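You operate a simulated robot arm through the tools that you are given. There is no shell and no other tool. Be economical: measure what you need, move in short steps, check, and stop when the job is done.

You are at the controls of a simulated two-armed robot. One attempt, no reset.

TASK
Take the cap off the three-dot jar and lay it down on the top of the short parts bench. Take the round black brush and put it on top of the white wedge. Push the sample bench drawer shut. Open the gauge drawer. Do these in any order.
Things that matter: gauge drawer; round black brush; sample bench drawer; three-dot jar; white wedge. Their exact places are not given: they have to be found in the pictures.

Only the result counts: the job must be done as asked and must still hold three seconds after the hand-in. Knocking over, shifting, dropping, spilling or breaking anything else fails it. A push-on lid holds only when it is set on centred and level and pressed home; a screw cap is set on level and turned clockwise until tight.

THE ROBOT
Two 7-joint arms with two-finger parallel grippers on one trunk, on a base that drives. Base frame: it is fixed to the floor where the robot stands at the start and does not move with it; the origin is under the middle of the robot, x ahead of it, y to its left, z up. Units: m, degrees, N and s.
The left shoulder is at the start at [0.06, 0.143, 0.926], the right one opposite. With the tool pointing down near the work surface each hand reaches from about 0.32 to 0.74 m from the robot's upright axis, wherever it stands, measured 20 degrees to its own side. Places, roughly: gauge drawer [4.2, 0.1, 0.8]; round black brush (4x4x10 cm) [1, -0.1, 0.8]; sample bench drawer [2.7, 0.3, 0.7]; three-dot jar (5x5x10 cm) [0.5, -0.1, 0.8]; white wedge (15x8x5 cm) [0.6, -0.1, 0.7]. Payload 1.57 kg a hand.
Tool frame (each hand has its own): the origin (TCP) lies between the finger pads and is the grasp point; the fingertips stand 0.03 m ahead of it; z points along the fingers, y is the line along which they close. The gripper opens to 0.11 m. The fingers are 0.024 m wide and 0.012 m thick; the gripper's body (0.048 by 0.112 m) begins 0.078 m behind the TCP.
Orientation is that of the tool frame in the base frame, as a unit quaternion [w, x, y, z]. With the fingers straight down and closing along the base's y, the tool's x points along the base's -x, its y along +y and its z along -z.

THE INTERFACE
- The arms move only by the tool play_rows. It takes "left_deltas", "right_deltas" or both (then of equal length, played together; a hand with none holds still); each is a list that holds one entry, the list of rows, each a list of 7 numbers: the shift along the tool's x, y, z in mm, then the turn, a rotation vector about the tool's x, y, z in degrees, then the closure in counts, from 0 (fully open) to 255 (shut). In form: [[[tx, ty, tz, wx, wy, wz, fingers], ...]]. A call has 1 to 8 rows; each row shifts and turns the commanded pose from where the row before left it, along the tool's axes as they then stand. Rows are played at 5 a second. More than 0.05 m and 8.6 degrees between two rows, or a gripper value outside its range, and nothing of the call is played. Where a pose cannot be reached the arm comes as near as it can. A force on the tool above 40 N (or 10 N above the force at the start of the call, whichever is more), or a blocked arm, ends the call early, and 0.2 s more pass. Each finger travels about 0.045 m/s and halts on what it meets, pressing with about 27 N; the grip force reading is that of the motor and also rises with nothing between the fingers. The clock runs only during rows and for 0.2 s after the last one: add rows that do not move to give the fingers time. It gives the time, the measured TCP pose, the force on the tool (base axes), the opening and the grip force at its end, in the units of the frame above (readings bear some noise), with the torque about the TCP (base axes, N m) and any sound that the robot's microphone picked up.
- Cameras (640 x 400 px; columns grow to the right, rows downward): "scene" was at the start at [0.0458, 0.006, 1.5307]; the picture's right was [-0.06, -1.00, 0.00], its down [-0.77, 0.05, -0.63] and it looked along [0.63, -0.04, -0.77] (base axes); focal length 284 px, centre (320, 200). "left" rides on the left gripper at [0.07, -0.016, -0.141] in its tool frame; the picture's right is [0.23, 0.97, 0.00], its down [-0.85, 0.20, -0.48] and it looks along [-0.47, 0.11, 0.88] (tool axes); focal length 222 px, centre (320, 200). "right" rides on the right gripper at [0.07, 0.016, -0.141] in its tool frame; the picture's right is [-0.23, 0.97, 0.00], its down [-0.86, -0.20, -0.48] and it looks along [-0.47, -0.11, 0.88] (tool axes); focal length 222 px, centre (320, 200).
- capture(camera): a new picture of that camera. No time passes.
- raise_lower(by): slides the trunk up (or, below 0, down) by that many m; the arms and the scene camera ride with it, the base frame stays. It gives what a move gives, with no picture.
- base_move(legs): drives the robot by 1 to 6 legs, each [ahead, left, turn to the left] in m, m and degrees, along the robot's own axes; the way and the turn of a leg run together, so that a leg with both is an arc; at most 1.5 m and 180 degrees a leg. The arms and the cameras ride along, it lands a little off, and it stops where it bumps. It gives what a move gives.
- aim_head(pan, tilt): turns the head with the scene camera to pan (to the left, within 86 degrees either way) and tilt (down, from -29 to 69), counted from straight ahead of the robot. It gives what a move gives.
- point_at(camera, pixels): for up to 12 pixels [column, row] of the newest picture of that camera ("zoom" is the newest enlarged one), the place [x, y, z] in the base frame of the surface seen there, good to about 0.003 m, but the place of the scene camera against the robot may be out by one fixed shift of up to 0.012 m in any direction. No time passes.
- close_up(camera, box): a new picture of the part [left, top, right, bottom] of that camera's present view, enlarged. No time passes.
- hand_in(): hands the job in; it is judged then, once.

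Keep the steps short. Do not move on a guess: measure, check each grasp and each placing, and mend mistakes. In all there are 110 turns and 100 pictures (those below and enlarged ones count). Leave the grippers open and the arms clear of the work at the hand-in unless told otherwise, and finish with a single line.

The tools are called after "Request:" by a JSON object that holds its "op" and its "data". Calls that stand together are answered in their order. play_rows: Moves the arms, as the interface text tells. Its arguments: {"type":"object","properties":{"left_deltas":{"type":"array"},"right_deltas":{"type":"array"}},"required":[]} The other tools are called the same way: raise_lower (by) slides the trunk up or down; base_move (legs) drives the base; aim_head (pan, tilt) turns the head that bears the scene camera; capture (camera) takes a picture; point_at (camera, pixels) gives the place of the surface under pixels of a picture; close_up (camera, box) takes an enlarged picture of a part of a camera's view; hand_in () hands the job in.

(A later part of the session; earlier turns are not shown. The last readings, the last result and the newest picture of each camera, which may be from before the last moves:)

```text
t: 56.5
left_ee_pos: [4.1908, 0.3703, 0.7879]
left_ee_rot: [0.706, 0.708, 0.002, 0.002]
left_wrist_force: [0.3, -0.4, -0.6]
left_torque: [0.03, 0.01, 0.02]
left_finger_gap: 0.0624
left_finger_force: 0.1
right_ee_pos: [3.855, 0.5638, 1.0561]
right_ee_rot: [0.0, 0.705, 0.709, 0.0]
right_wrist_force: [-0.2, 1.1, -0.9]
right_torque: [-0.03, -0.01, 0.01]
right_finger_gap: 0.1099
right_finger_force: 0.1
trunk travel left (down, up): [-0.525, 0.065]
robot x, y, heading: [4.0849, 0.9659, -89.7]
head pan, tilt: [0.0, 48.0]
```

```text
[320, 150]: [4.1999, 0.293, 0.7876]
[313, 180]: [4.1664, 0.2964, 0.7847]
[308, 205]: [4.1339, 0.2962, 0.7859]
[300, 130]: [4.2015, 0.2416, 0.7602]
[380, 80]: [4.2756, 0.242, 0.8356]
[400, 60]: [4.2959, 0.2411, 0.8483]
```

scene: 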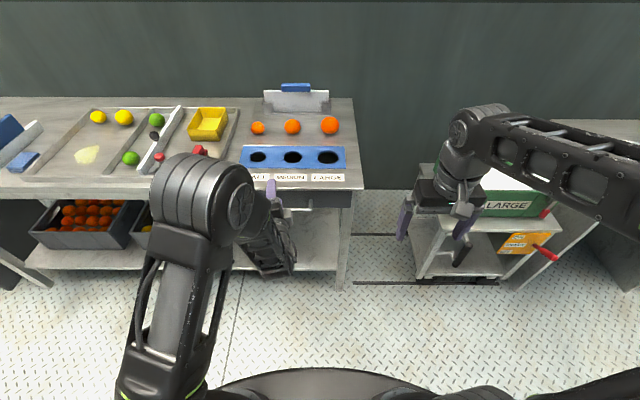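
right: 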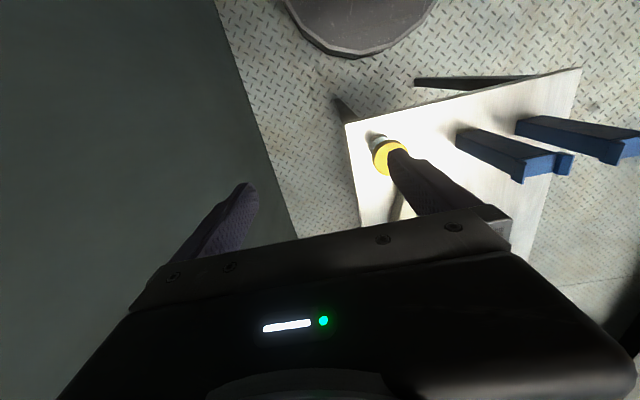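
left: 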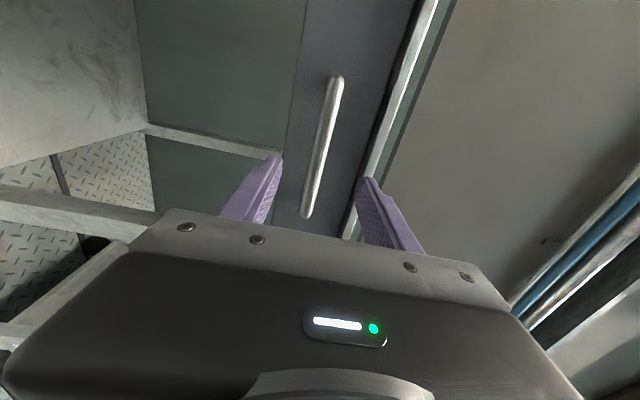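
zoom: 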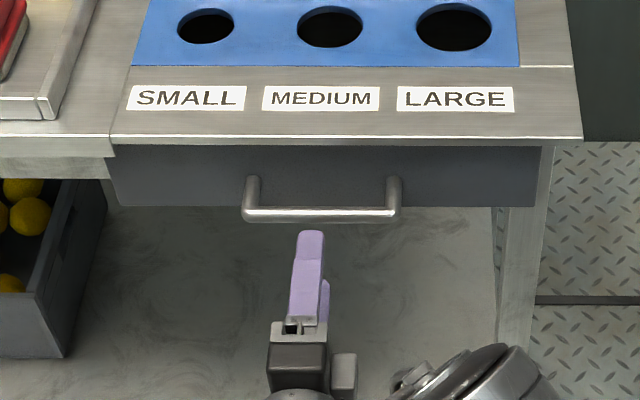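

Bar centre ≈ (y 0.289, z 0.786). Narrow the fingers slightly, advance 72 mm, then close.

Request:
{"op": "play_rows", "data": {"left_deltas": [[[0, -2, 0, 0, 0, 0, 145], [0, 0, 25, 0, 0, 0, 145], [0, 0, 25, 0, 0, 0, 145], [0, 0, 22, 0, 0, 0, 145], [0, 0, 0, 0, 0, 0, 255], [0, 0, 0, 0, 0, 0, 255], [0, 0, 0, 0, 0, 0, 255], [0, 0, 0, 0, 0, 0, 255]]]}}

Request:
{"op": "capture", "data": {"camera": "left"}}

```text
t: 58.3
left_ee_pos: [4.1911, 0.2978, 0.7865]
left_ee_rot: [0.706, 0.709, 0.001, 0.001]
left_wrist_force: [0.1, -0.1, -0.9]
left_torque: [0.01, 0.0, 0.04]
left_finger_gap: 0.0156
left_finger_force: 31.0
right_ee_pos: [3.8541, 0.5633, 1.0561]
right_ee_rot: [0.0, 0.705, 0.709, 0.0]
right_wrist_force: [0.2, 1.3, -1.0]
right_torque: [0.01, -0.01, 0.01]
right_finger_gap: 0.1097
right_finger_force: 0.1
trunk travel left (down, up): [-0.525, 0.065]
robot x, y, heading: [4.0838, 0.9629, -89.8]
head pan, tilt: [0.0, 48.0]
```

```text
64 pictures are left
```

left: 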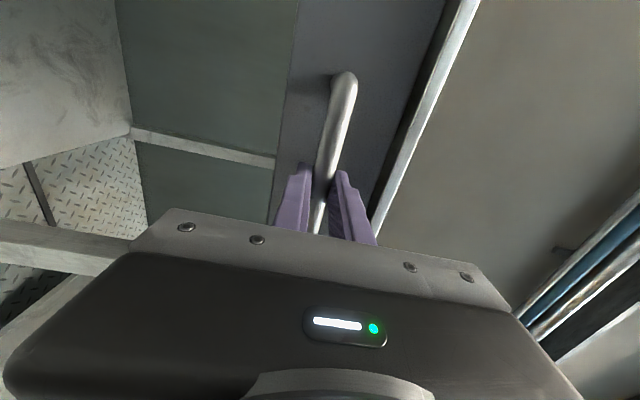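

Bar is clasped (gap 15.6 mm). Pull straight back.

Request:
{"op": "play_rows", "data": {"left_deltas": [[[0, 0, -12, 0, 0, 0, 255], [0, 0, -20, 0, 0, 0, 255], [0, 0, -20, 0, 0, 0, 255], [0, 0, -20, 0, 0, 0, 255], [0, 0, -20, 0, 0, 0, 255], [0, 0, -20, 0, 0, 0, 255], [0, 0, -20, 0, 0, 0, 255], [0, 0, 0, 0, 0, 0, 255]]]}}

Request:
{"op": "close_up", "data": {"camera": "scene", "box": [180, 140, 400, 300]}}

```text
t: 60.1
left_ee_pos: [4.1911, 0.4314, 0.7859]
left_ee_rot: [0.705, 0.709, 0.001, 0.001]
left_wrist_force: [4.3, 1.2, -12.8]
left_torque: [0.15, 0.0, -0.2]
left_finger_gap: 0.0157
left_finger_force: 31.7
right_ee_pos: [3.8551, 0.5633, 1.056]
right_ee_rot: [-0.001, 0.704, 0.71, 0.001]
right_wrist_force: [-0.8, -0.2, 1.3]
right_torque: [-0.01, 0.01, 0.0]
right_finger_gap: 0.1101
right_finger_force: 0.0
trunk travel left (down, up): [-0.525, 0.065]
robot x, y, heading: [4.0829, 0.9676, -89.7]
head pan, tilt: [0.0, 48.0]
```

```text
2.50 times, centred on (290, 220) of scene
```

zoom: 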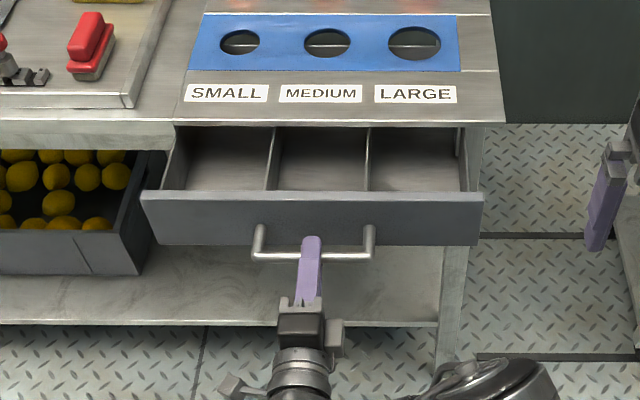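

Drawer is open about 13 cm; I'll pull a bit further.

Request:
{"op": "play_rows", "data": {"left_deltas": [[[0, 0, -15, 0, 0, 0, 255], [0, 0, -15, 0, 0, 0, 255], [0, 0, -15, 0, 0, 0, 255], [0, 0, -15, 0, 0, 0, 255], [0, 0, 0, 0, 0, 0, 255]]]}}

```text
t: 61.0
left_ee_pos: [4.19, 0.4789, 0.7849]
left_ee_rot: [0.704, 0.71, 0.004, 0.001]
left_wrist_force: [-0.6, -0.4, -12.7]
left_torque: [0.19, -0.4, 0.75]
left_finger_gap: 0.0157
left_finger_force: 31.2
right_ee_pos: [3.8542, 0.5645, 1.057]
right_ee_rot: [0.0, 0.705, 0.709, 0.001]
right_wrist_force: [-0.3, 0.0, -0.1]
right_torque: [0.01, -0.02, -0.02]
right_finger_gap: 0.1099
right_finger_force: 0.0
trunk travel left (down, up): [-0.525, 0.065]
robot x, y, heading: [4.0843, 0.9624, -89.8]
head pan, tilt: [0.0, 48.0]
stopped in row 4 (left hand): the force on the tool passed its limit at 52 N (the readings are from after the stop); the commanded pose is now the measured one
```

It hit its end stop at ~18 cm out: fully open. Release and back the base off.

Request:
{"op": "play_rows", "data": {"left_deltas": [[[0, 0, 0, 0, 0, 0, 130], [0, 0, 0, 0, 0, 0, 130], [0, 0, 0, 0, 0, 0, 130], [0, 0, 0, 0, 0, 0, 130]]]}}

Request:
{"op": "base_move", "data": {"legs": [[-0.15, 0, 0]]}}

Request:
{"op": "capture", "data": {"camera": "scene"}}

```text
t: 62.0
left_ee_pos: [4.1914, 0.4783, 0.7884]
left_ee_rot: [0.706, 0.708, 0.004, 0.0]
left_wrist_force: [-0.7, -0.1, 0.3]
left_torque: [0.02, 0.02, 0.01]
left_finger_gap: 0.0539
left_finger_force: 0.1
right_ee_pos: [3.8556, 0.5647, 1.0549]
right_ee_rot: [0.0, 0.705, 0.709, 0.0]
right_wrist_force: [-0.9, -0.3, -0.4]
right_torque: [0.02, 0.04, 0.03]
right_finger_gap: 0.1102
right_finger_force: 0.0
trunk travel left (down, up): [-0.525, 0.065]
robot x, y, heading: [4.0843, 0.9665, -89.6]
head pan, tilt: [0.0, 48.0]
```

```text
t: 63.4
left_ee_pos: [4.1901, 0.6291, 0.7882]
left_ee_rot: [0.706, 0.708, 0.004, 0.001]
left_wrist_force: [0.7, -0.7, -0.2]
left_torque: [0.03, -0.02, -0.02]
left_finger_gap: 0.0539
left_finger_force: 0.1
right_ee_pos: [3.8532, 0.7138, 1.0569]
right_ee_rot: [0.001, 0.705, 0.709, -0.001]
right_wrist_force: [0.1, 0.6, -1.2]
right_torque: [-0.02, 0.01, 0.01]
right_finger_gap: 0.11
right_finger_force: 0.2
trunk travel left (down, up): [-0.525, 0.065]
robot x, y, heading: [4.0814, 1.1138, -89.7]
head pan, tilt: [0.0, 48.0]
```

```text
62 pictures are left
```

scene: 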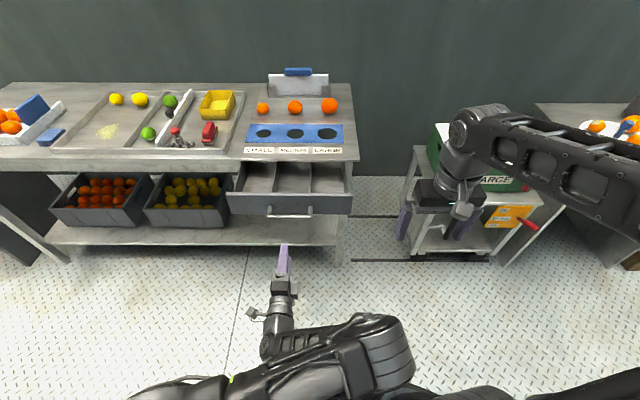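

The gauge drawer is open. Now I'll look at the benches beyond (labels for the "parts bench").

Request:
{"op": "aim_head", "data": {"pan": 65, "tilt": 20}}

Request:
{"op": "capture", "data": {"camera": "scene"}}

Request:
{"op": "close_up", "data": {"camera": "scene", "box": [200, 80, 400, 240]}}

```text
t: 64.8
left_ee_pos: [4.1914, 0.6287, 0.7893]
left_ee_rot: [0.706, 0.708, 0.005, 0.0]
left_wrist_force: [1.1, -0.4, 0.0]
left_torque: [-0.01, 0.01, 0.01]
left_finger_gap: 0.0539
left_finger_force: 0.0
right_ee_pos: [3.8532, 0.7137, 1.0554]
right_ee_rot: [0.0, 0.704, 0.71, 0.0]
right_wrist_force: [0.2, 0.7, -0.1]
right_torque: [-0.01, -0.01, -0.01]
right_finger_gap: 0.11
right_finger_force: 0.2
trunk travel left (down, up): [-0.525, 0.065]
robot x, y, heading: [4.0815, 1.1133, -89.5]
head pan, tilt: [65.0, 20.0]
```

```text
61 pictures are left
```

scene: 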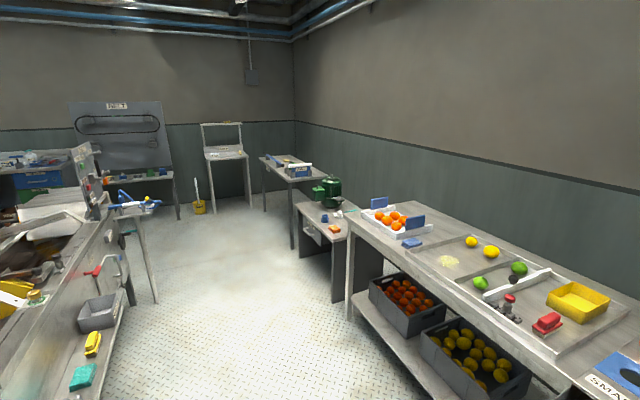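

```text
2.50 times, centred on (300, 160) of scene
```

zoom: 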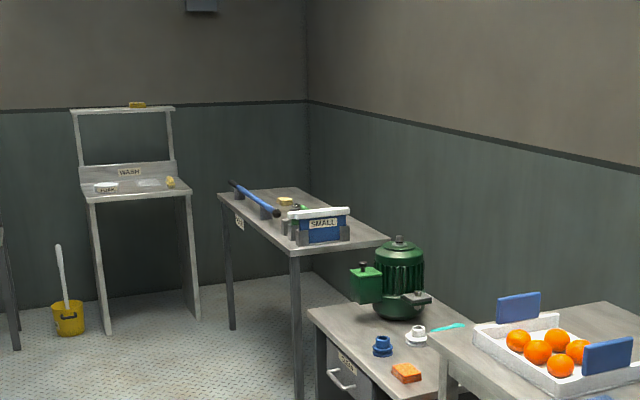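

A low bench with machine parts stands past the gauge bench, with a tag on its drawer; I'll zoom on the tags.

Request:
{"op": "close_up", "data": {"camera": "scene", "box": [285, 185, 365, 245]}}

Request:
{"op": "close_up", "data": {"camera": "scene", "box": [255, 145, 335, 195]}}

Request:
{"op": "point_at", "data": {"camera": "scene", "pixels": [[335, 232], [310, 215], [345, 235], [300, 205], [325, 222], [290, 180], [267, 162], [315, 177], [355, 225], [345, 210], [330, 230], [265, 168]]}}

```text
6.67 times, centred on (325, 215) of scene
```

zoom: 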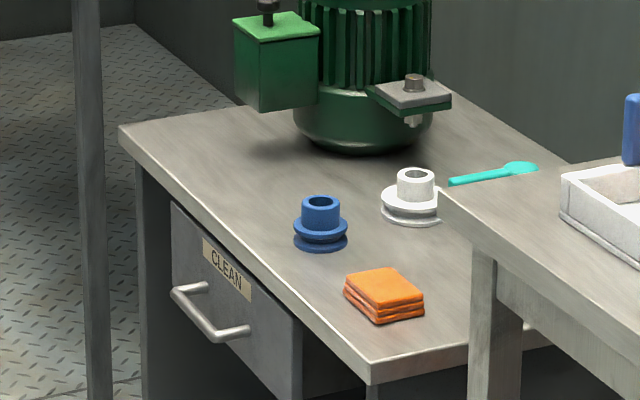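

```text
8.00 times, centred on (295, 170) of scene
```

zoom: 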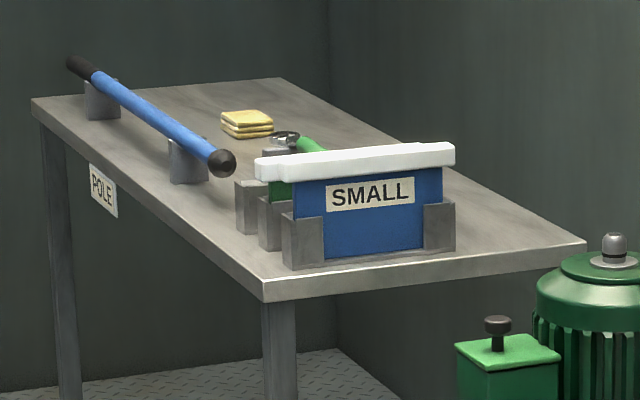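

```text
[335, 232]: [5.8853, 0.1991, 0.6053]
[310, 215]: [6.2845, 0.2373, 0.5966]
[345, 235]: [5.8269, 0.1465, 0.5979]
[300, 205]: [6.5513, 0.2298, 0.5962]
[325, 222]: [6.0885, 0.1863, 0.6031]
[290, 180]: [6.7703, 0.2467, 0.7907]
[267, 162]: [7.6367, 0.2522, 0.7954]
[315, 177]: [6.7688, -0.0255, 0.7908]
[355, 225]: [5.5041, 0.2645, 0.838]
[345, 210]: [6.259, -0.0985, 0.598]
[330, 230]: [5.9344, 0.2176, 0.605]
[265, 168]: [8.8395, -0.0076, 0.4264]
```

I'll check the remaining benches at the far left for another "parts" bench.

Request:
{"op": "close_up", "data": {"camera": "scene", "box": [60, 90, 220, 230]}}

Request:
{"op": "close_up", "data": {"camera": "scene", "box": [0, 130, 170, 400]}}

```text
2.86 times, centred on (140, 160) of scene
```

zoom: 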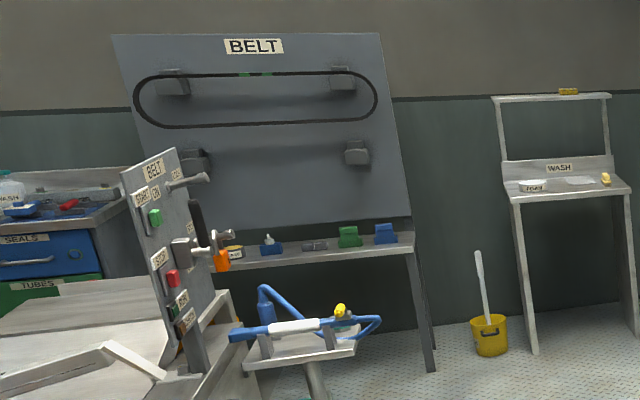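

```text
1.48 times, centred on (85, 265) of scene
```

zoom: 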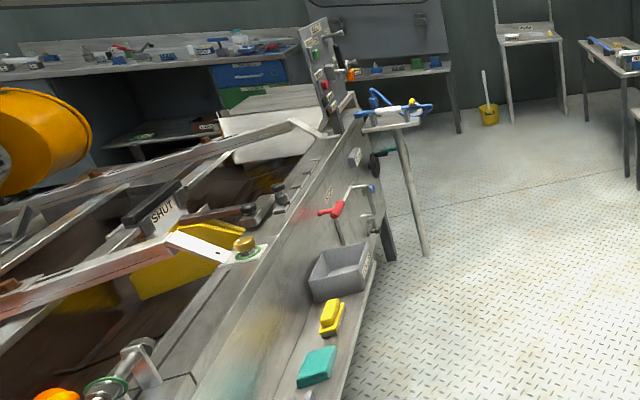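

Nothing decisive. I'll return the left tool to pointing down first, then drive back and inspect the first table's side for a tag.

Request:
{"op": "play_rows", "data": {"left_deltas": [[[0, 0, 0, 4.94, 4.94, -4.94, 0], [0, 0, 0, 4.94, 4.94, -4.94, 0], [0, 0, 0, 4.94, 4.94, -4.94, 0], [0, 0, 0, 4.94, 4.94, -4.94, 0], [0, 0, 0, 4.94, 4.94, -4.94, 0], [0, 0, 0, 4.94, 4.94, -4.94, 0], [0, 0, 0, 4.94, 4.94, -4.94, 0]]]}}

Request:
{"op": "play_rows", "data": {"left_deltas": [[[0, 0, 0, 4.94, 4.94, -4.94, 0], [0, 0, 0, 4.94, 4.94, -4.94, 0], [0, 0, 0, 4.94, 4.94, -4.94, 0], [0, 0, 0, 4.94, 4.94, -4.94, 0], [0, 0, 0, 4.94, 4.94, -4.94, 0], [0, 0, 0, 4.94, 4.94, -4.94, 0], [0, 0, 0, 4.94, 4.94, -4.94, 0]]]}}

Request:
{"op": "play_rows", "data": {"left_deltas": [[[0, 0, -49, 0, 0, 0, 0], [0, 0, -49, 0, 0, 0, 0], [0, 0, -49, 0, 0, 0, 0], [0, 0, -49, 0, 0, 0, 0], [0, 0, -30, 0, 0, 0, 0], [0, 0, 0, 0, 0, 0, 0]]]}}

```text
t: 66.4
left_ee_pos: [4.1899, 0.6285, 0.7876]
left_ee_rot: [0.405, 0.816, 0.412, 0.0]
left_wrist_force: [-0.1, -0.7, -0.5]
left_torque: [-0.01, 0.03, 0.01]
left_finger_gap: 0.1101
left_finger_force: 0.0
right_ee_pos: [3.8544, 0.7129, 1.0551]
right_ee_rot: [0.0, 0.704, 0.71, 0.0]
right_wrist_force: [-0.3, -1.1, 0.3]
right_torque: [0.03, 0.03, -0.06]
right_finger_gap: 0.1101
right_finger_force: 0.0
trunk travel left (down, up): [-0.525, 0.065]
robot x, y, heading: [4.0802, 1.1127, -89.6]
head pan, tilt: [65.0, 20.0]
```

```text
t: 68.0
left_ee_pos: [4.1897, 0.6274, 0.7875]
left_ee_rot: [-0.002, 0.706, 0.708, -0.002]
left_wrist_force: [-0.3, 0.0, 0.7]
left_torque: [0.0, -0.03, -0.01]
left_finger_gap: 0.1098
left_finger_force: 0.0
right_ee_pos: [3.8542, 0.7135, 1.055]
right_ee_rot: [0.001, 0.704, 0.71, 0.0]
right_wrist_force: [0.1, 0.4, 0.1]
right_torque: [-0.03, 0.02, 0.03]
right_finger_gap: 0.1101
right_finger_force: 0.0
trunk travel left (down, up): [-0.525, 0.065]
robot x, y, heading: [4.0811, 1.1149, -89.4]
head pan, tilt: [65.0, 20.0]
```

```text
t: 69.4
left_ee_pos: [4.191, 0.6305, 1.0147]
left_ee_rot: [-0.001, 0.706, 0.709, 0.0]
left_wrist_force: [-0.4, -0.5, 0.5]
left_torque: [-0.01, 0.03, -0.04]
left_finger_gap: 0.1102
left_finger_force: 0.2
right_ee_pos: [3.8545, 0.7134, 1.0559]
right_ee_rot: [-0.001, 0.705, 0.709, 0.0]
right_wrist_force: [0.9, 0.9, -0.8]
right_torque: [0.0, 0.01, -0.01]
right_finger_gap: 0.1098
right_finger_force: 0.1
trunk travel left (down, up): [-0.525, 0.065]
robot x, y, heading: [4.0815, 1.1133, -89.9]
head pan, tilt: [65.0, 20.0]
```

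Request:
{"op": "base_move", "data": {"legs": [[0, -1.5, 0], [0, -1.5, 0], [0, -0.25, 0]]}}

Request:
{"op": "aim_head", "data": {"pan": 0, "tilt": 45}}

Request:
{"op": "capture", "data": {"camera": "scene"}}

```text
t: 85.2
left_ee_pos: [0.9721, 0.5738, 1.0152]
left_ee_rot: [-0.001, 0.696, 0.718, -0.001]
left_wrist_force: [-0.7, 0.5, -0.1]
left_torque: [0.02, -0.02, 0.0]
left_finger_gap: 0.11
left_finger_force: 0.0
right_ee_pos: [0.6323, 0.6498, 1.0554]
right_ee_rot: [0.001, 0.696, 0.718, 0.001]
right_wrist_force: [0.1, 0.5, 0.8]
right_torque: [-0.04, -0.04, 0.01]
right_finger_gap: 0.1099
right_finger_force: 0.0
trunk travel left (down, up): [-0.525, 0.065]
robot x, y, heading: [0.8521, 1.0565, -87.9]
head pan, tilt: [65.0, 20.0]
```

```text
t: 86.5
left_ee_pos: [0.9729, 0.5742, 1.0141]
left_ee_rot: [-0.001, 0.697, 0.717, 0.0]
left_wrist_force: [0.1, 0.6, 0.3]
left_torque: [0.0, -0.01, 0.01]
left_finger_gap: 0.1099
left_finger_force: 0.0
right_ee_pos: [0.6345, 0.6489, 1.0551]
right_ee_rot: [0.001, 0.696, 0.718, 0.001]
right_wrist_force: [0.2, 0.4, 0.3]
right_torque: [-0.03, 0.01, 0.0]
right_finger_gap: 0.1098
right_finger_force: 0.1
trunk travel left (down, up): [-0.525, 0.065]
robot x, y, heading: [0.8527, 1.0568, -88.3]
head pan, tilt: [0.0, 45.0]
```

```text
55 pictures are left
```

scene: 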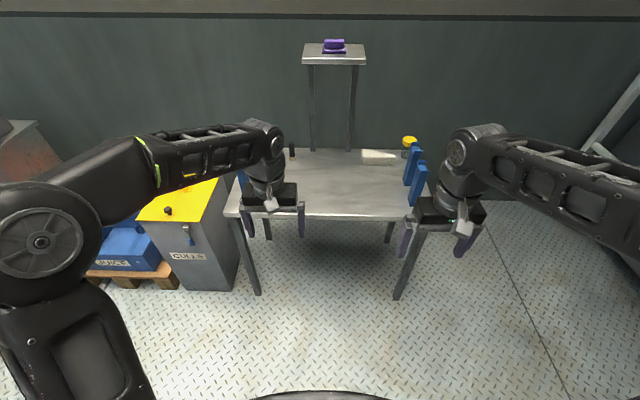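

No tag here. I'll look to the robot's right (the area behind its start place).

Request:
{"op": "aim_head", "data": {"pan": -75, "tilt": 20}}

Request:
{"op": "capture", "data": {"camera": "scene"}}

```text
t: 88.0
left_ee_pos: [0.9727, 0.5742, 1.0137]
left_ee_rot: [-0.001, 0.696, 0.718, 0.0]
left_wrist_force: [-0.2, -0.2, 0.4]
left_torque: [0.0, -0.02, 0.02]
left_finger_gap: 0.1102
left_finger_force: 0.1
right_ee_pos: [0.6336, 0.6487, 1.0563]
right_ee_rot: [0.0, 0.695, 0.719, 0.0]
right_wrist_force: [-0.4, 0.2, -0.3]
right_torque: [0.01, 0.02, -0.01]
right_finger_gap: 0.1101
right_finger_force: 0.1
trunk travel left (down, up): [-0.525, 0.065]
robot x, y, heading: [0.8494, 1.0585, -88.0]
head pan, tilt: [-75.0, 20.0]
```

```text
54 pictures are left
```

scene: 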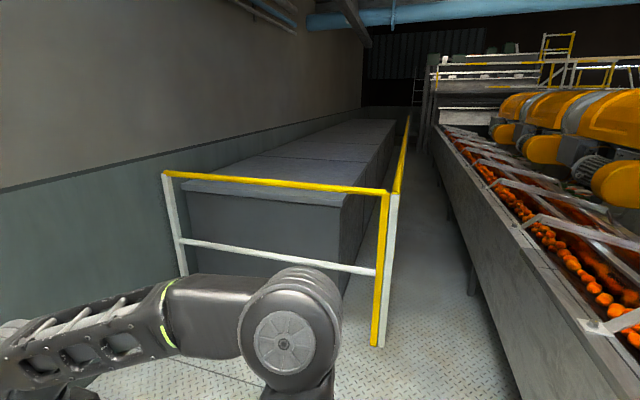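

There are only rails and tanks back there, so the table with the jar is taken as the parts bench. It is short, and there is a long parts bench with SEALS/TUBES drawers at the far end. Next I'll drive close to this table for the brush.

Request:
{"op": "base_move", "data": {"legs": [[0.42, 0, -2]]}}

Request:
{"op": "aim_head", "data": {"pan": 0, "tilt": 50}}

Request:
{"op": "capture", "data": {"camera": "scene"}}

```text
t: 90.6
left_ee_pos: [0.9611, 0.1533, 1.0126]
left_ee_rot: [-0.001, 0.71, 0.704, 0.001]
left_wrist_force: [-0.9, -0.4, -0.2]
left_torque: [0.06, -0.03, 0.01]
left_finger_gap: 0.1098
left_finger_force: 0.1
right_ee_pos: [0.6252, 0.2398, 1.056]
right_ee_rot: [-0.001, 0.709, 0.705, 0.001]
right_wrist_force: [0.0, 0.5, -0.1]
right_torque: [0.03, 0.0, 0.02]
right_finger_gap: 0.1099
right_finger_force: 0.1
trunk travel left (down, up): [-0.525, 0.065]
robot x, y, heading: [0.8579, 0.6361, -90.1]
head pan, tilt: [-75.0, 20.0]
```

```text
t: 92.0
left_ee_pos: [0.9612, 0.1537, 1.0133]
left_ee_rot: [-0.002, 0.71, 0.705, 0.0]
left_wrist_force: [-1.0, -0.2, 0.0]
left_torque: [0.02, 0.0, -0.01]
left_finger_gap: 0.1098
left_finger_force: 0.0
right_ee_pos: [0.6258, 0.2395, 1.0556]
right_ee_rot: [0.0, 0.708, 0.706, 0.0]
right_wrist_force: [0.1, -0.3, 0.9]
right_torque: [0.01, -0.03, 0.01]
right_finger_gap: 0.1102
right_finger_force: 0.1
trunk travel left (down, up): [-0.525, 0.065]
robot x, y, heading: [0.856, 0.6393, -89.9]
head pan, tilt: [0.0, 50.0]
```

```text
53 pictures are left
```

scene: 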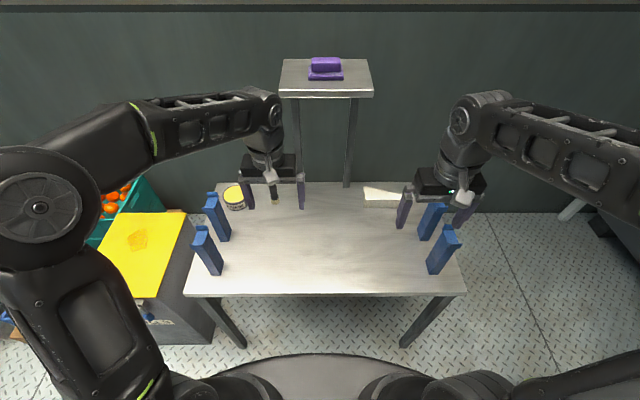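

Request:
{"op": "close_up", "data": {"camera": "scene", "box": [200, 150, 440, 300]}}

Request:
{"op": "point_at", "data": {"camera": "zoom", "pixels": [[195, 95], [195, 115], [195, 135], [440, 102], [440, 125], [520, 105], [480, 105], [440, 150], [225, 130], [400, 75], [210, 80], [92, 120]]}}

Request:
{"op": "capture", "data": {"camera": "left"}}

```text
2.67 times, centred on (320, 225) of scene
```

zoom: 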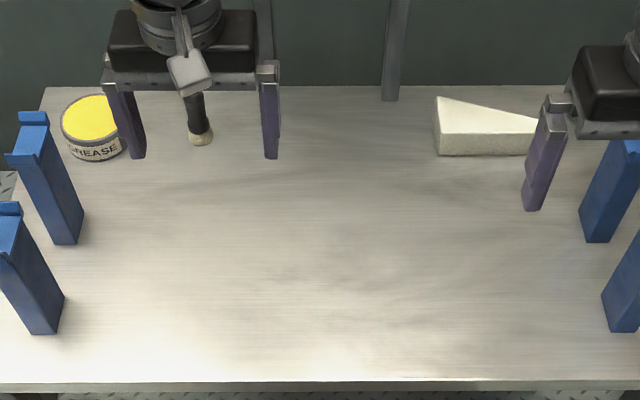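

```text
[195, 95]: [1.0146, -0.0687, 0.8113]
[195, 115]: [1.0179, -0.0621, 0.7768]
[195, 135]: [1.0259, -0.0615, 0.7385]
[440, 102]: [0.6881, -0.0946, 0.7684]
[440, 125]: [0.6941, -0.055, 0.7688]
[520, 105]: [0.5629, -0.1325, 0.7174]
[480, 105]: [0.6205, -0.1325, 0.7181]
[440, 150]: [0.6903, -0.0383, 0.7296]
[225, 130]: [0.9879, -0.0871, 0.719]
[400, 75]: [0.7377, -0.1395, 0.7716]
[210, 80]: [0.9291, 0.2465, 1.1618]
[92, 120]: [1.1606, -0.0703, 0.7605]
```

```text
51 pictures are left
```

left: 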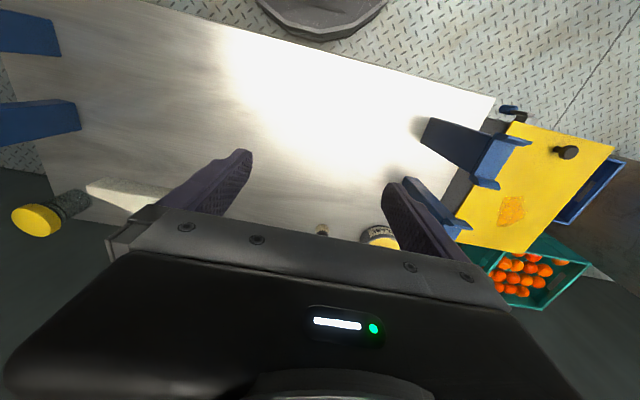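

The wedge is lying flat, with its top at z≈0.768 and its wide end at x≈0.70. The brush is upright near (1.02,-0.075). I'll edge the base 6 cm closer and put the left hand above the brush.

Request:
{"op": "base_move", "data": {"legs": [[0.06, 0, 0]]}}

Request:
{"op": "play_rows", "data": {"left_deltas": [[[-30, 25, 0, 0, 0, 0, 60], [-40, 20, 20, 0, 0, 0, 60], [-40, 10, 20, 0, 0, 0, 60], [0, 0, 49, 0, 0, 0, 60], [0, 0, 0, 0, 0, 0, 60]]]}}

Request:
{"op": "capture", "data": {"camera": "left"}}

```text
t: 93.0
left_ee_pos: [0.9605, 0.0925, 1.0133]
left_ee_rot: [-0.002, 0.709, 0.705, 0.001]
left_wrist_force: [-0.1, -0.3, -0.1]
left_torque: [0.03, 0.03, -0.01]
left_finger_gap: 0.1099
left_finger_force: 0.1
right_ee_pos: [0.6254, 0.1796, 1.0556]
right_ee_rot: [-0.001, 0.709, 0.706, 0.0]
right_wrist_force: [-0.8, -0.6, -1.2]
right_torque: [0.06, 0.03, 0.01]
right_finger_gap: 0.1101
right_finger_force: 0.1
trunk travel left (down, up): [-0.525, 0.065]
robot x, y, heading: [0.858, 0.5803, -90.3]
head pan, tilt: [0.0, 50.0]
```

```text
t: 94.2
left_ee_pos: [1.016, -0.0165, 0.9264]
left_ee_rot: [-0.001, 0.709, 0.705, 0.0]
left_wrist_force: [-0.5, -0.1, 1.2]
left_torque: [0.02, -0.02, 0.01]
left_finger_gap: 0.0845
left_finger_force: 0.1
right_ee_pos: [0.6242, 0.1823, 1.0555]
right_ee_rot: [0.0, 0.708, 0.706, 0.0]
right_wrist_force: [0.2, -0.4, 0.0]
right_torque: [-0.01, -0.04, 0.02]
right_finger_gap: 0.11
right_finger_force: 0.0
trunk travel left (down, up): [-0.525, 0.065]
robot x, y, heading: [0.8566, 0.579, -90.1]
head pan, tilt: [0.0, 50.0]
```

```text
50 pictures are left
```

left: 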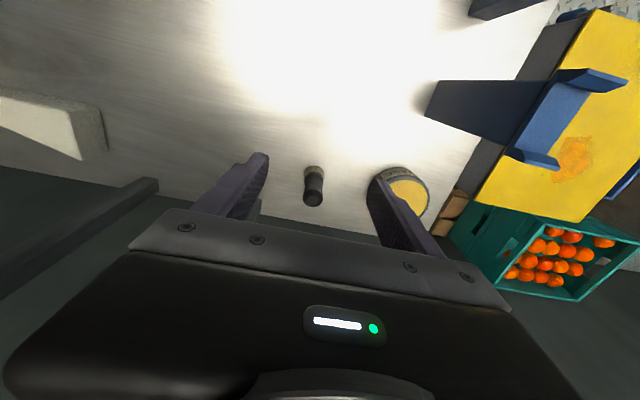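

Request:
{"op": "point_at", "data": {"camera": "left", "pixels": [[313, 200], [313, 185], [314, 170], [313, 194], [390, 180], [90, 120], [70, 110], [95, 155], [40, 97], [60, 125]]}}

Request:
{"op": "close_up", "data": {"camera": "left", "box": [270, 140, 360, 220]}}

```text
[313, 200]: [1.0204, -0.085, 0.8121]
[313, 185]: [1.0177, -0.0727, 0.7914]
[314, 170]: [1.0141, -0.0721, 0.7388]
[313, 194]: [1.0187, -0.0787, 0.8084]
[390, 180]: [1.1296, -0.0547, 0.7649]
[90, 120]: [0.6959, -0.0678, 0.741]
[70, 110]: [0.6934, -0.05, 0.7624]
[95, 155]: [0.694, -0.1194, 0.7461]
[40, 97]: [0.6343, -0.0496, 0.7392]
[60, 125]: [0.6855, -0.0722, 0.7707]
```

```text
5.00 times, centred on (315, 180) of left
```

zoom: 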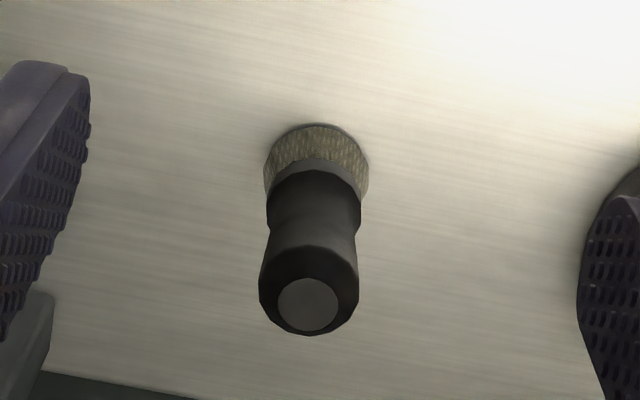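

Request:
{"op": "point_at", "data": {"camera": "left", "pixels": [[150, 185], [120, 200], [60, 225], [20, 240]]}}

Request:
{"op": "play_rows", "data": {"left_deltas": [[[-35, 1, 0, 0, 0, 0, 60], [-34, 1, 0, 0, 0, 0, 60], [0, 0, 25, 0, 0, 0, 60], [0, 0, 0, 0, 0, 0, 60]]]}}

Request:
{"op": "capture", "data": {"camera": "left"}}

```text
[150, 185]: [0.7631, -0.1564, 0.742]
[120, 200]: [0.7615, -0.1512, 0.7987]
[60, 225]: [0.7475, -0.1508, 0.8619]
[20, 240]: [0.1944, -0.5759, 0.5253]
```

```text
t: 95.2
left_ee_pos: [1.0177, -0.0849, 0.8986]
left_ee_rot: [-0.001, 0.71, 0.704, -0.001]
left_wrist_force: [-0.8, -0.8, -0.8]
left_torque: [-0.02, -0.01, 0.0]
left_finger_gap: 0.0843
left_finger_force: 0.1
right_ee_pos: [0.6256, 0.1828, 1.0561]
right_ee_rot: [0.0, 0.708, 0.706, 0.0]
right_wrist_force: [1.0, 0.4, 0.2]
right_torque: [-0.01, 0.01, 0.0]
right_finger_gap: 0.1096
right_finger_force: 0.2
trunk travel left (down, up): [-0.525, 0.065]
robot x, y, heading: [0.8592, 0.5804, -90.3]
head pan, tilt: [0.0, 50.0]
```

```text
48 pictures are left
```

left: 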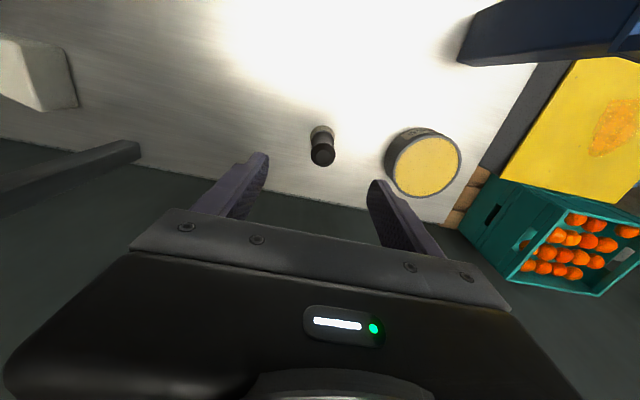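

Straight above, clear of the grease tin (edge 1.125). Lower 106 mm and close on the handle.

Request:
{"op": "play_rows", "data": {"left_deltas": [[[0, 0, 36, 0, 0, 0, 60], [0, 0, 36, 0, 0, 0, 60], [0, 0, 34, 0, 0, 0, 60], [0, 0, 0, 0, 0, 0, 60], [0, 0, 0, 0, 0, 0, 255], [0, 0, 0, 0, 0, 0, 255], [0, 0, 0, 0, 0, 0, 255], [0, 0, 0, 0, 0, 0, 255]]]}}

Request:
{"op": "capture", "data": {"camera": "left"}}

```text
t: 97.0
left_ee_pos: [1.0176, -0.0864, 0.7917]
left_ee_rot: [-0.001, 0.709, 0.705, 0.0]
left_wrist_force: [0.5, -0.2, 0.4]
left_torque: [0.0, 0.0, 0.01]
left_finger_gap: 0.0274
left_finger_force: 18.0
right_ee_pos: [0.6251, 0.1818, 1.0563]
right_ee_rot: [0.0, 0.708, 0.706, 0.0]
right_wrist_force: [0.3, 0.2, 0.7]
right_torque: [-0.01, 0.03, 0.01]
right_finger_gap: 0.1099
right_finger_force: 0.1
trunk travel left (down, up): [-0.525, 0.065]
robot x, y, heading: [0.8606, 0.58, -90.3]
head pan, tilt: [0.0, 50.0]
```

```text
47 pictures are left
```

left: 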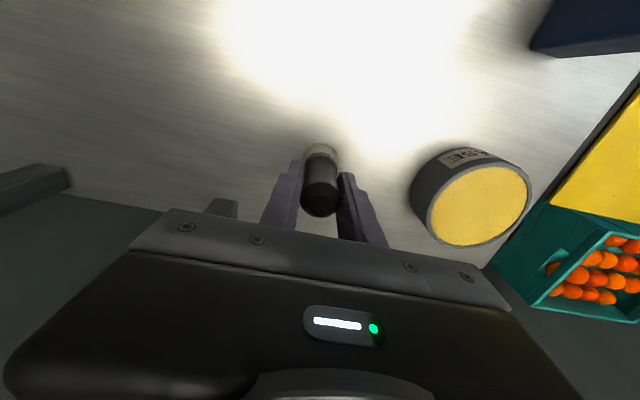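

Gripped (gap 27 mm = handle). Lift 85 mm while drawing back from the shelf posts, then strafe the base 0.2 m toward the wedge.

Request:
{"op": "play_rows", "data": {"left_deltas": [[[0, 0, -20, 0, 0, 0, 255], [0, 0, -35, 0, 0, 0, 255], [10, 0, -30, 0, 0, 0, 255], [30, 0, -5, 0, 0, 0, 255], [30, 0, 0, 0, 0, 0, 255], [0, 0, 0, 0, 0, 0, 255]]]}}

Request:
{"op": "base_move", "data": {"legs": [[0, -0.2, 0]]}}

Request:
{"op": "capture", "data": {"camera": "left"}}

Request:
{"op": "capture", "data": {"camera": "scene"}}

```text
t: 98.4
left_ee_pos: [1.0187, -0.0179, 0.8828]
left_ee_rot: [-0.001, 0.709, 0.705, 0.0]
left_wrist_force: [-0.5, 0.3, -1.0]
left_torque: [-0.02, -0.01, 0.01]
left_finger_gap: 0.0271
left_finger_force: 27.3
right_ee_pos: [0.6251, 0.1814, 1.0553]
right_ee_rot: [0.0, 0.708, 0.706, 0.001]
right_wrist_force: [0.1, -0.8, 0.1]
right_torque: [0.02, 0.04, 0.01]
right_finger_gap: 0.1101
right_finger_force: 0.1
trunk travel left (down, up): [-0.525, 0.065]
robot x, y, heading: [0.8566, 0.5809, -90.4]
head pan, tilt: [0.0, 50.0]
```

```text
t: 100.0
left_ee_pos: [0.8217, -0.0161, 0.8837]
left_ee_rot: [0.0, 0.709, 0.706, 0.0]
left_wrist_force: [0.2, -1.1, -0.2]
left_torque: [-0.02, -0.04, -0.02]
left_finger_gap: 0.0269
left_finger_force: 26.9
right_ee_pos: [0.4292, 0.181, 1.0552]
right_ee_rot: [0.0, 0.708, 0.706, 0.0]
right_wrist_force: [-0.7, 0.4, -0.8]
right_torque: [0.01, -0.05, 0.0]
right_finger_gap: 0.1097
right_finger_force: 0.1
trunk travel left (down, up): [-0.525, 0.065]
robot x, y, heading: [0.6599, 0.5824, -90.3]
head pan, tilt: [0.0, 50.0]
```

```text
46 pictures are left
```

left: 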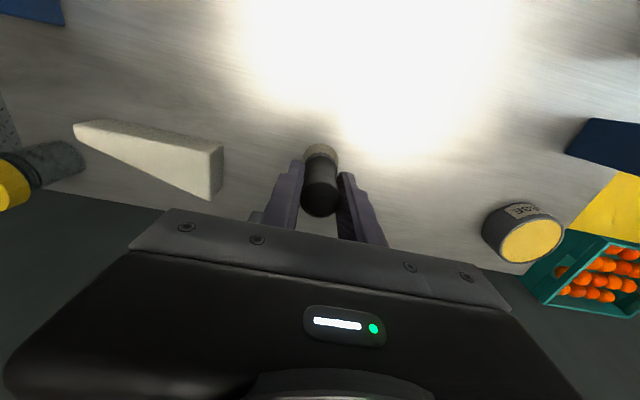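

```text
45 pictures are left
```

scene: 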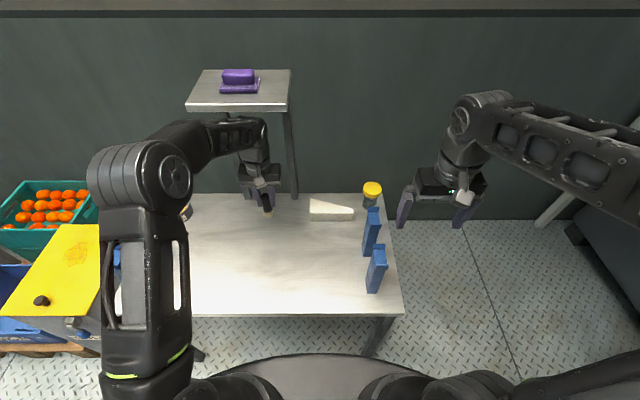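

Measure the wedge's top corners with the left camera.

Request:
{"op": "point_at", "data": {"camera": "left", "pixels": [[205, 151], [204, 190], [206, 170], [150, 142], [100, 132], [85, 130], [160, 170], [120, 148], [180, 165], [221, 148]]}}

```text
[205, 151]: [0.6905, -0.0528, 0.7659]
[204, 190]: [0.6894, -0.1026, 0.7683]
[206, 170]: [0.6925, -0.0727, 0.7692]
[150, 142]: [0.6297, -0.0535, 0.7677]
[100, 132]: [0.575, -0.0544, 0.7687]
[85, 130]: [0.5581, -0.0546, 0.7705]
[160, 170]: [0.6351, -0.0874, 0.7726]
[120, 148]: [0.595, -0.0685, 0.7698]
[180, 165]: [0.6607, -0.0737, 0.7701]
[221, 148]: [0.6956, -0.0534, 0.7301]
```

Wedge top is flat at z≈0.769. Target brush centre (0.665,-0.073). Carry over, then lower to just above contact.

Request:
{"op": "play_rows", "data": {"left_deltas": [[[0, -45, 0, 0, 0, 0, 255], [-10, -45, 0, 0, 0, 0, 255], [-22, -40, 0, 0, 0, 0, 255], [-25, -27, 0, 0, 0, 0, 255], [0, 0, 18, 0, 0, 0, 255], [0, 0, 14, 0, 0, 0, 255], [0, 0, 0, 0, 0, 0, 255]]]}}

Request:
{"op": "capture", "data": {"camera": "left"}}

Request:
{"op": "close_up", "data": {"camera": "scene", "box": [240, 150, 400, 250]}}

```text
t: 101.6
left_ee_pos: [0.6647, -0.0756, 0.8524]
left_ee_rot: [-0.001, 0.709, 0.706, 0.0]
left_wrist_force: [-0.2, -0.6, -0.1]
left_torque: [-0.01, 0.0, 0.04]
left_finger_gap: 0.0272
left_finger_force: 26.9
right_ee_pos: [0.4291, 0.1814, 1.0563]
right_ee_rot: [0.0, 0.707, 0.707, 0.001]
right_wrist_force: [0.2, -1.1, -0.2]
right_torque: [0.0, -0.04, -0.03]
right_finger_gap: 0.1103
right_finger_force: 0.1
trunk travel left (down, up): [-0.525, 0.065]
robot x, y, heading: [0.6607, 0.581, -90.3]
head pan, tilt: [0.0, 50.0]
```

```text
44 pictures are left
```

left: 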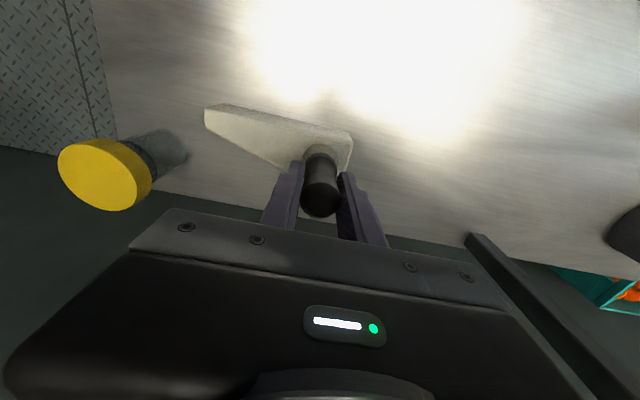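

```text
4.00 times, centred on (320, 200) of scene
```

zoom: 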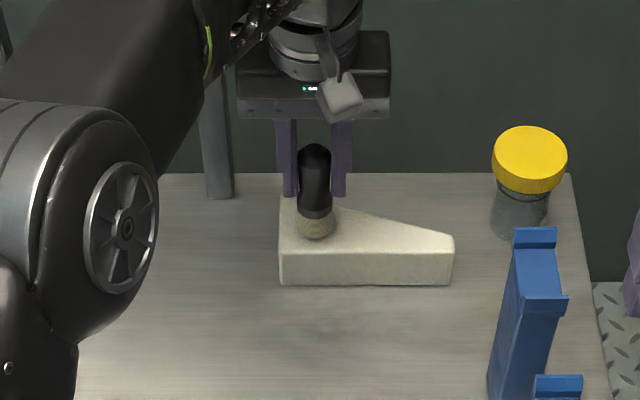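

The brush hangs over the wide part. Lower gently in 3 mm steps until contact.

Request:
{"op": "play_rows", "data": {"left_deltas": [[[0, 2, 3, 0, 0, 0, 255], [0, 0, 2, 0, 0, 0, 255], [0, 0, 2, 0, 0, 0, 255], [0, 0, 2, 0, 0, 0, 255], [0, 0, 0, 0, 0, 0, 255]]]}}

```text
t: 102.8
left_ee_pos: [0.6673, -0.073, 0.844]
left_ee_rot: [-0.001, 0.709, 0.705, 0.0]
left_wrist_force: [-0.6, -0.6, -0.3]
left_torque: [0.01, -0.02, 0.02]
left_finger_gap: 0.0266
left_finger_force: 26.9
right_ee_pos: [0.4286, 0.1809, 1.0562]
right_ee_rot: [0.0, 0.708, 0.707, 0.0]
right_wrist_force: [-1.2, -0.6, 0.0]
right_torque: [-0.05, 0.02, -0.01]
right_finger_gap: 0.1097
right_finger_force: 0.0
trunk travel left (down, up): [-0.525, 0.065]
robot x, y, heading: [0.6601, 0.5794, -90.0]
head pan, tilt: [0.0, 50.0]
```

Request:
{"op": "play_rows", "data": {"left_deltas": [[[0, 0, 1.5, 0, 0, 0, 255], [0, 0, 1.5, 0, 0, 0, 255], [0, 0, 0, 0, 0, 0, 255]]]}}

```text
t: 103.6
left_ee_pos: [0.667, -0.0723, 0.8418]
left_ee_rot: [-0.001, 0.709, 0.705, -0.002]
left_wrist_force: [1.5, 1.5, 9.2]
left_torque: [0.1, -0.18, -0.01]
left_finger_gap: 0.0271
left_finger_force: 27.3
right_ee_pos: [0.4278, 0.1824, 1.0556]
right_ee_rot: [0.0, 0.707, 0.707, 0.0]
right_wrist_force: [0.1, 0.1, -0.4]
right_torque: [0.0, 0.01, -0.02]
right_finger_gap: 0.11
right_finger_force: 0.0
trunk travel left (down, up): [-0.525, 0.065]
robot x, y, heading: [0.6608, 0.5786, -89.8]
head pan, tilt: [0.0, 50.0]
```

Contact (9 N). Ease up 1 mm, open slowly, then rise.

Request:
{"op": "play_rows", "data": {"left_deltas": [[[0, 0, -1, 0, 0, 0, 255], [0, 0, 0, 0, 0, 0, 150], [0, 0, 0, 0, 0, 0, 130], [0, 0, 0, 0, 0, 0, 130], [0, 0, 0, 0, 0, 0, 110], [0, 0, 0, 0, 0, 0, 110]]]}}

Request:
{"op": "capture", "data": {"camera": "left"}}

```text
t: 105.0
left_ee_pos: [0.6665, -0.073, 0.842]
left_ee_rot: [-0.001, 0.709, 0.705, 0.001]
left_wrist_force: [0.1, -0.5, -0.9]
left_torque: [0.0, -0.03, 0.04]
left_finger_gap: 0.0628
left_finger_force: 0.1
right_ee_pos: [0.4297, 0.1819, 1.0548]
right_ee_rot: [0.0, 0.708, 0.707, 0.0]
right_wrist_force: [-0.1, -0.2, 0.2]
right_torque: [-0.02, -0.03, -0.01]
right_finger_gap: 0.11
right_finger_force: 0.1
trunk travel left (down, up): [-0.525, 0.065]
robot x, y, heading: [0.6589, 0.5829, -90.3]
head pan, tilt: [0.0, 50.0]
```

```text
42 pictures are left
```

left: 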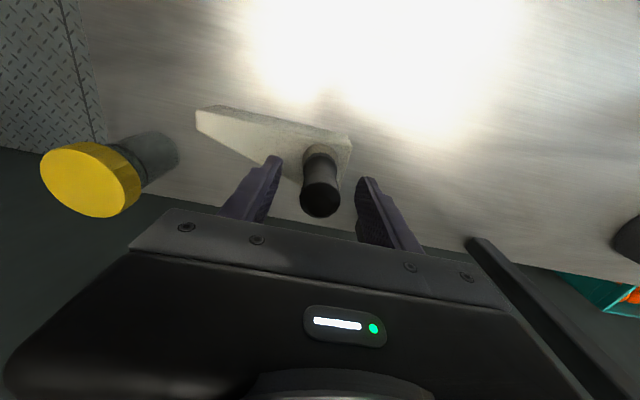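

Brush stands by itself. Rise 75 mm, then retreat toward the corridor and up.

Request:
{"op": "play_rows", "data": {"left_deltas": [[[0, 0, -25, 0, 0, 0, 110], [0, 0, -30, 0, 0, 0, 110], [0, 0, -25, 0, 0, 0, 110], [45, 0, 0, 0, 0, 0, 110], [45, 0, 0, 0, 0, 0, 110], [45, 10, 0, 0, 0, 0, 110], [30, 30, -20, 0, 0, 0, 110], [0, 30, -38, 0, 0, 0, 0]]]}}

Request:
{"op": "close_up", "data": {"camera": "scene", "box": [240, 150, 400, 250]}}

```text
t: 106.8
left_ee_pos: [0.7387, 0.0954, 0.9813]
left_ee_rot: [-0.002, 0.709, 0.705, 0.0]
left_wrist_force: [0.3, -0.3, 0.1]
left_torque: [-0.03, 0.02, 0.03]
left_finger_gap: 0.0967
left_finger_force: 0.0
right_ee_pos: [0.4294, 0.1816, 1.0557]
right_ee_rot: [-0.001, 0.708, 0.706, -0.001]
right_wrist_force: [-1.1, 0.5, -0.3]
right_torque: [-0.04, 0.0, -0.04]
right_finger_gap: 0.1102
right_finger_force: 0.0
trunk travel left (down, up): [-0.525, 0.065]
robot x, y, heading: [0.6591, 0.5802, -89.9]
head pan, tilt: [0.0, 50.0]
```

```text
4.00 times, centred on (320, 200) of scene
```

zoom: 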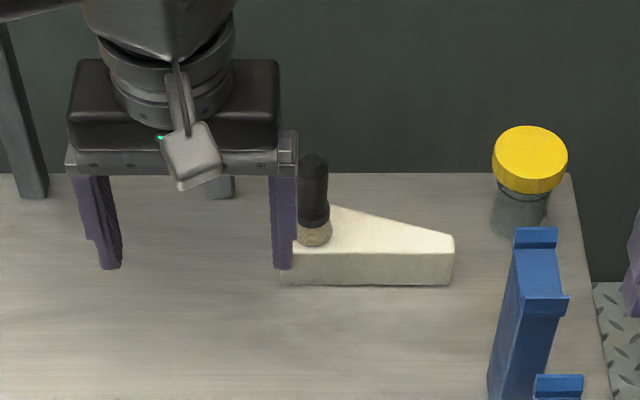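

The brush is on the wedge. Now drive back to the start stance for the jar.

Request:
{"op": "play_rows", "data": {"left_deltas": [[[40, 0, -20, 0, 0, 0, 0], [40, 0, -20, 0, 0, 0, 0], [0, 0, 0, 0, 0, 0, 0]]]}}

Request:
{"op": "base_move", "data": {"legs": [[-0.45, 0, 0], [0, 0, 90], [-0.7, 0, 0], [0, -1.02, 0]]}}

Request:
{"op": "aim_head", "data": {"pan": -5, "tilt": 55}}

Request:
{"op": "capture", "data": {"camera": "scene"}}

```text
t: 107.6
left_ee_pos: [0.7363, 0.1748, 1.0204]
left_ee_rot: [-0.001, 0.709, 0.705, 0.0]
left_wrist_force: [-0.5, -0.3, -0.1]
left_torque: [0.0, 0.02, 0.03]
left_finger_gap: 0.11
left_finger_force: 0.0
right_ee_pos: [0.4289, 0.1813, 1.0562]
right_ee_rot: [0.0, 0.708, 0.706, 0.001]
right_wrist_force: [0.3, 1.2, -0.4]
right_torque: [0.0, 0.01, -0.03]
right_finger_gap: 0.1103
right_finger_force: 0.1
trunk travel left (down, up): [-0.525, 0.065]
robot x, y, heading: [0.6578, 0.5794, -90.2]
head pan, tilt: [0.0, 50.0]
```

```text
t: 122.4
left_ee_pos: [0.3555, 0.0935, 1.0197]
left_ee_rot: [0.0, 0.006, 1.0, -0.001]
left_wrist_force: [-0.7, 0.4, -0.6]
left_torque: [0.03, -0.01, 0.01]
left_finger_gap: 0.1098
left_finger_force: 0.0
right_ee_pos: [0.3465, -0.2152, 1.0553]
right_ee_rot: [0.0, 0.005, 1.0, 0.0]
right_wrist_force: [-0.7, 0.7, 0.5]
right_torque: [0.01, -0.01, 0.02]
right_finger_gap: 0.1101
right_finger_force: 0.1
trunk travel left (down, up): [-0.525, 0.065]
robot x, y, heading: [-0.0491, 0.0198, -0.3]
head pan, tilt: [0.0, 50.0]
```

```text
t: 123.1
left_ee_pos: [0.3556, 0.094, 1.0209]
left_ee_rot: [0.0, 0.006, 1.0, -0.001]
left_wrist_force: [-0.4, -0.4, -0.9]
left_torque: [-0.05, -0.02, 0.01]
left_finger_gap: 0.1101
left_finger_force: 0.1
right_ee_pos: [0.346, -0.2138, 1.0565]
right_ee_rot: [-0.001, 0.004, 1.0, 0.0]
right_wrist_force: [0.5, -0.5, 0.7]
right_torque: [0.02, 0.01, 0.0]
right_finger_gap: 0.1101
right_finger_force: 0.0
trunk travel left (down, up): [-0.525, 0.065]
robot x, y, heading: [-0.0516, 0.0219, -0.6]
head pan, tilt: [-5.0, 55.0]
```

```text
40 pictures are left
```

scene: 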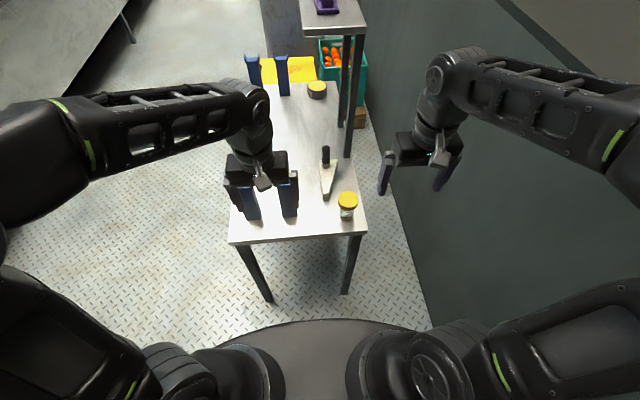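

Request:
{"op": "close_up", "data": {"camera": "scene", "box": [320, 185, 376, 229]}}

Request:
{"op": "point_at", "data": {"camera": "zoom", "pixels": [[320, 110], [320, 150], [320, 200], [320, 260], [320, 350], [225, 110], [425, 110], [320, 70]]}}

Request:
{"op": "capture", "data": {"camera": "right"}}

```text
9.09 times, centred on (348, 207) of scene
```

zoom: 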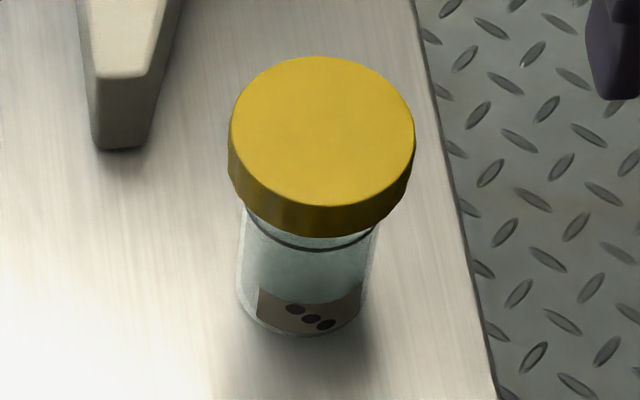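

```text
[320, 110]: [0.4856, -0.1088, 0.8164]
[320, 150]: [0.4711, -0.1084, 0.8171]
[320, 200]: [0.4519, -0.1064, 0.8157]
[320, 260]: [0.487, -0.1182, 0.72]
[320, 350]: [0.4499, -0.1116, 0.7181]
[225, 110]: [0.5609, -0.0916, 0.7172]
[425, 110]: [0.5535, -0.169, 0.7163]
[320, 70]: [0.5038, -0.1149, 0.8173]
```

```text
38 pictures are left
```

right: 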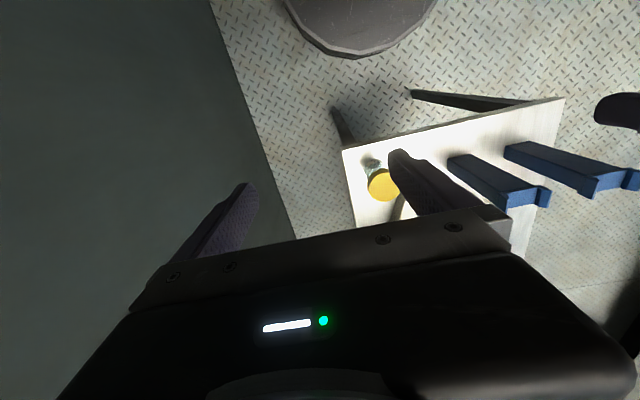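

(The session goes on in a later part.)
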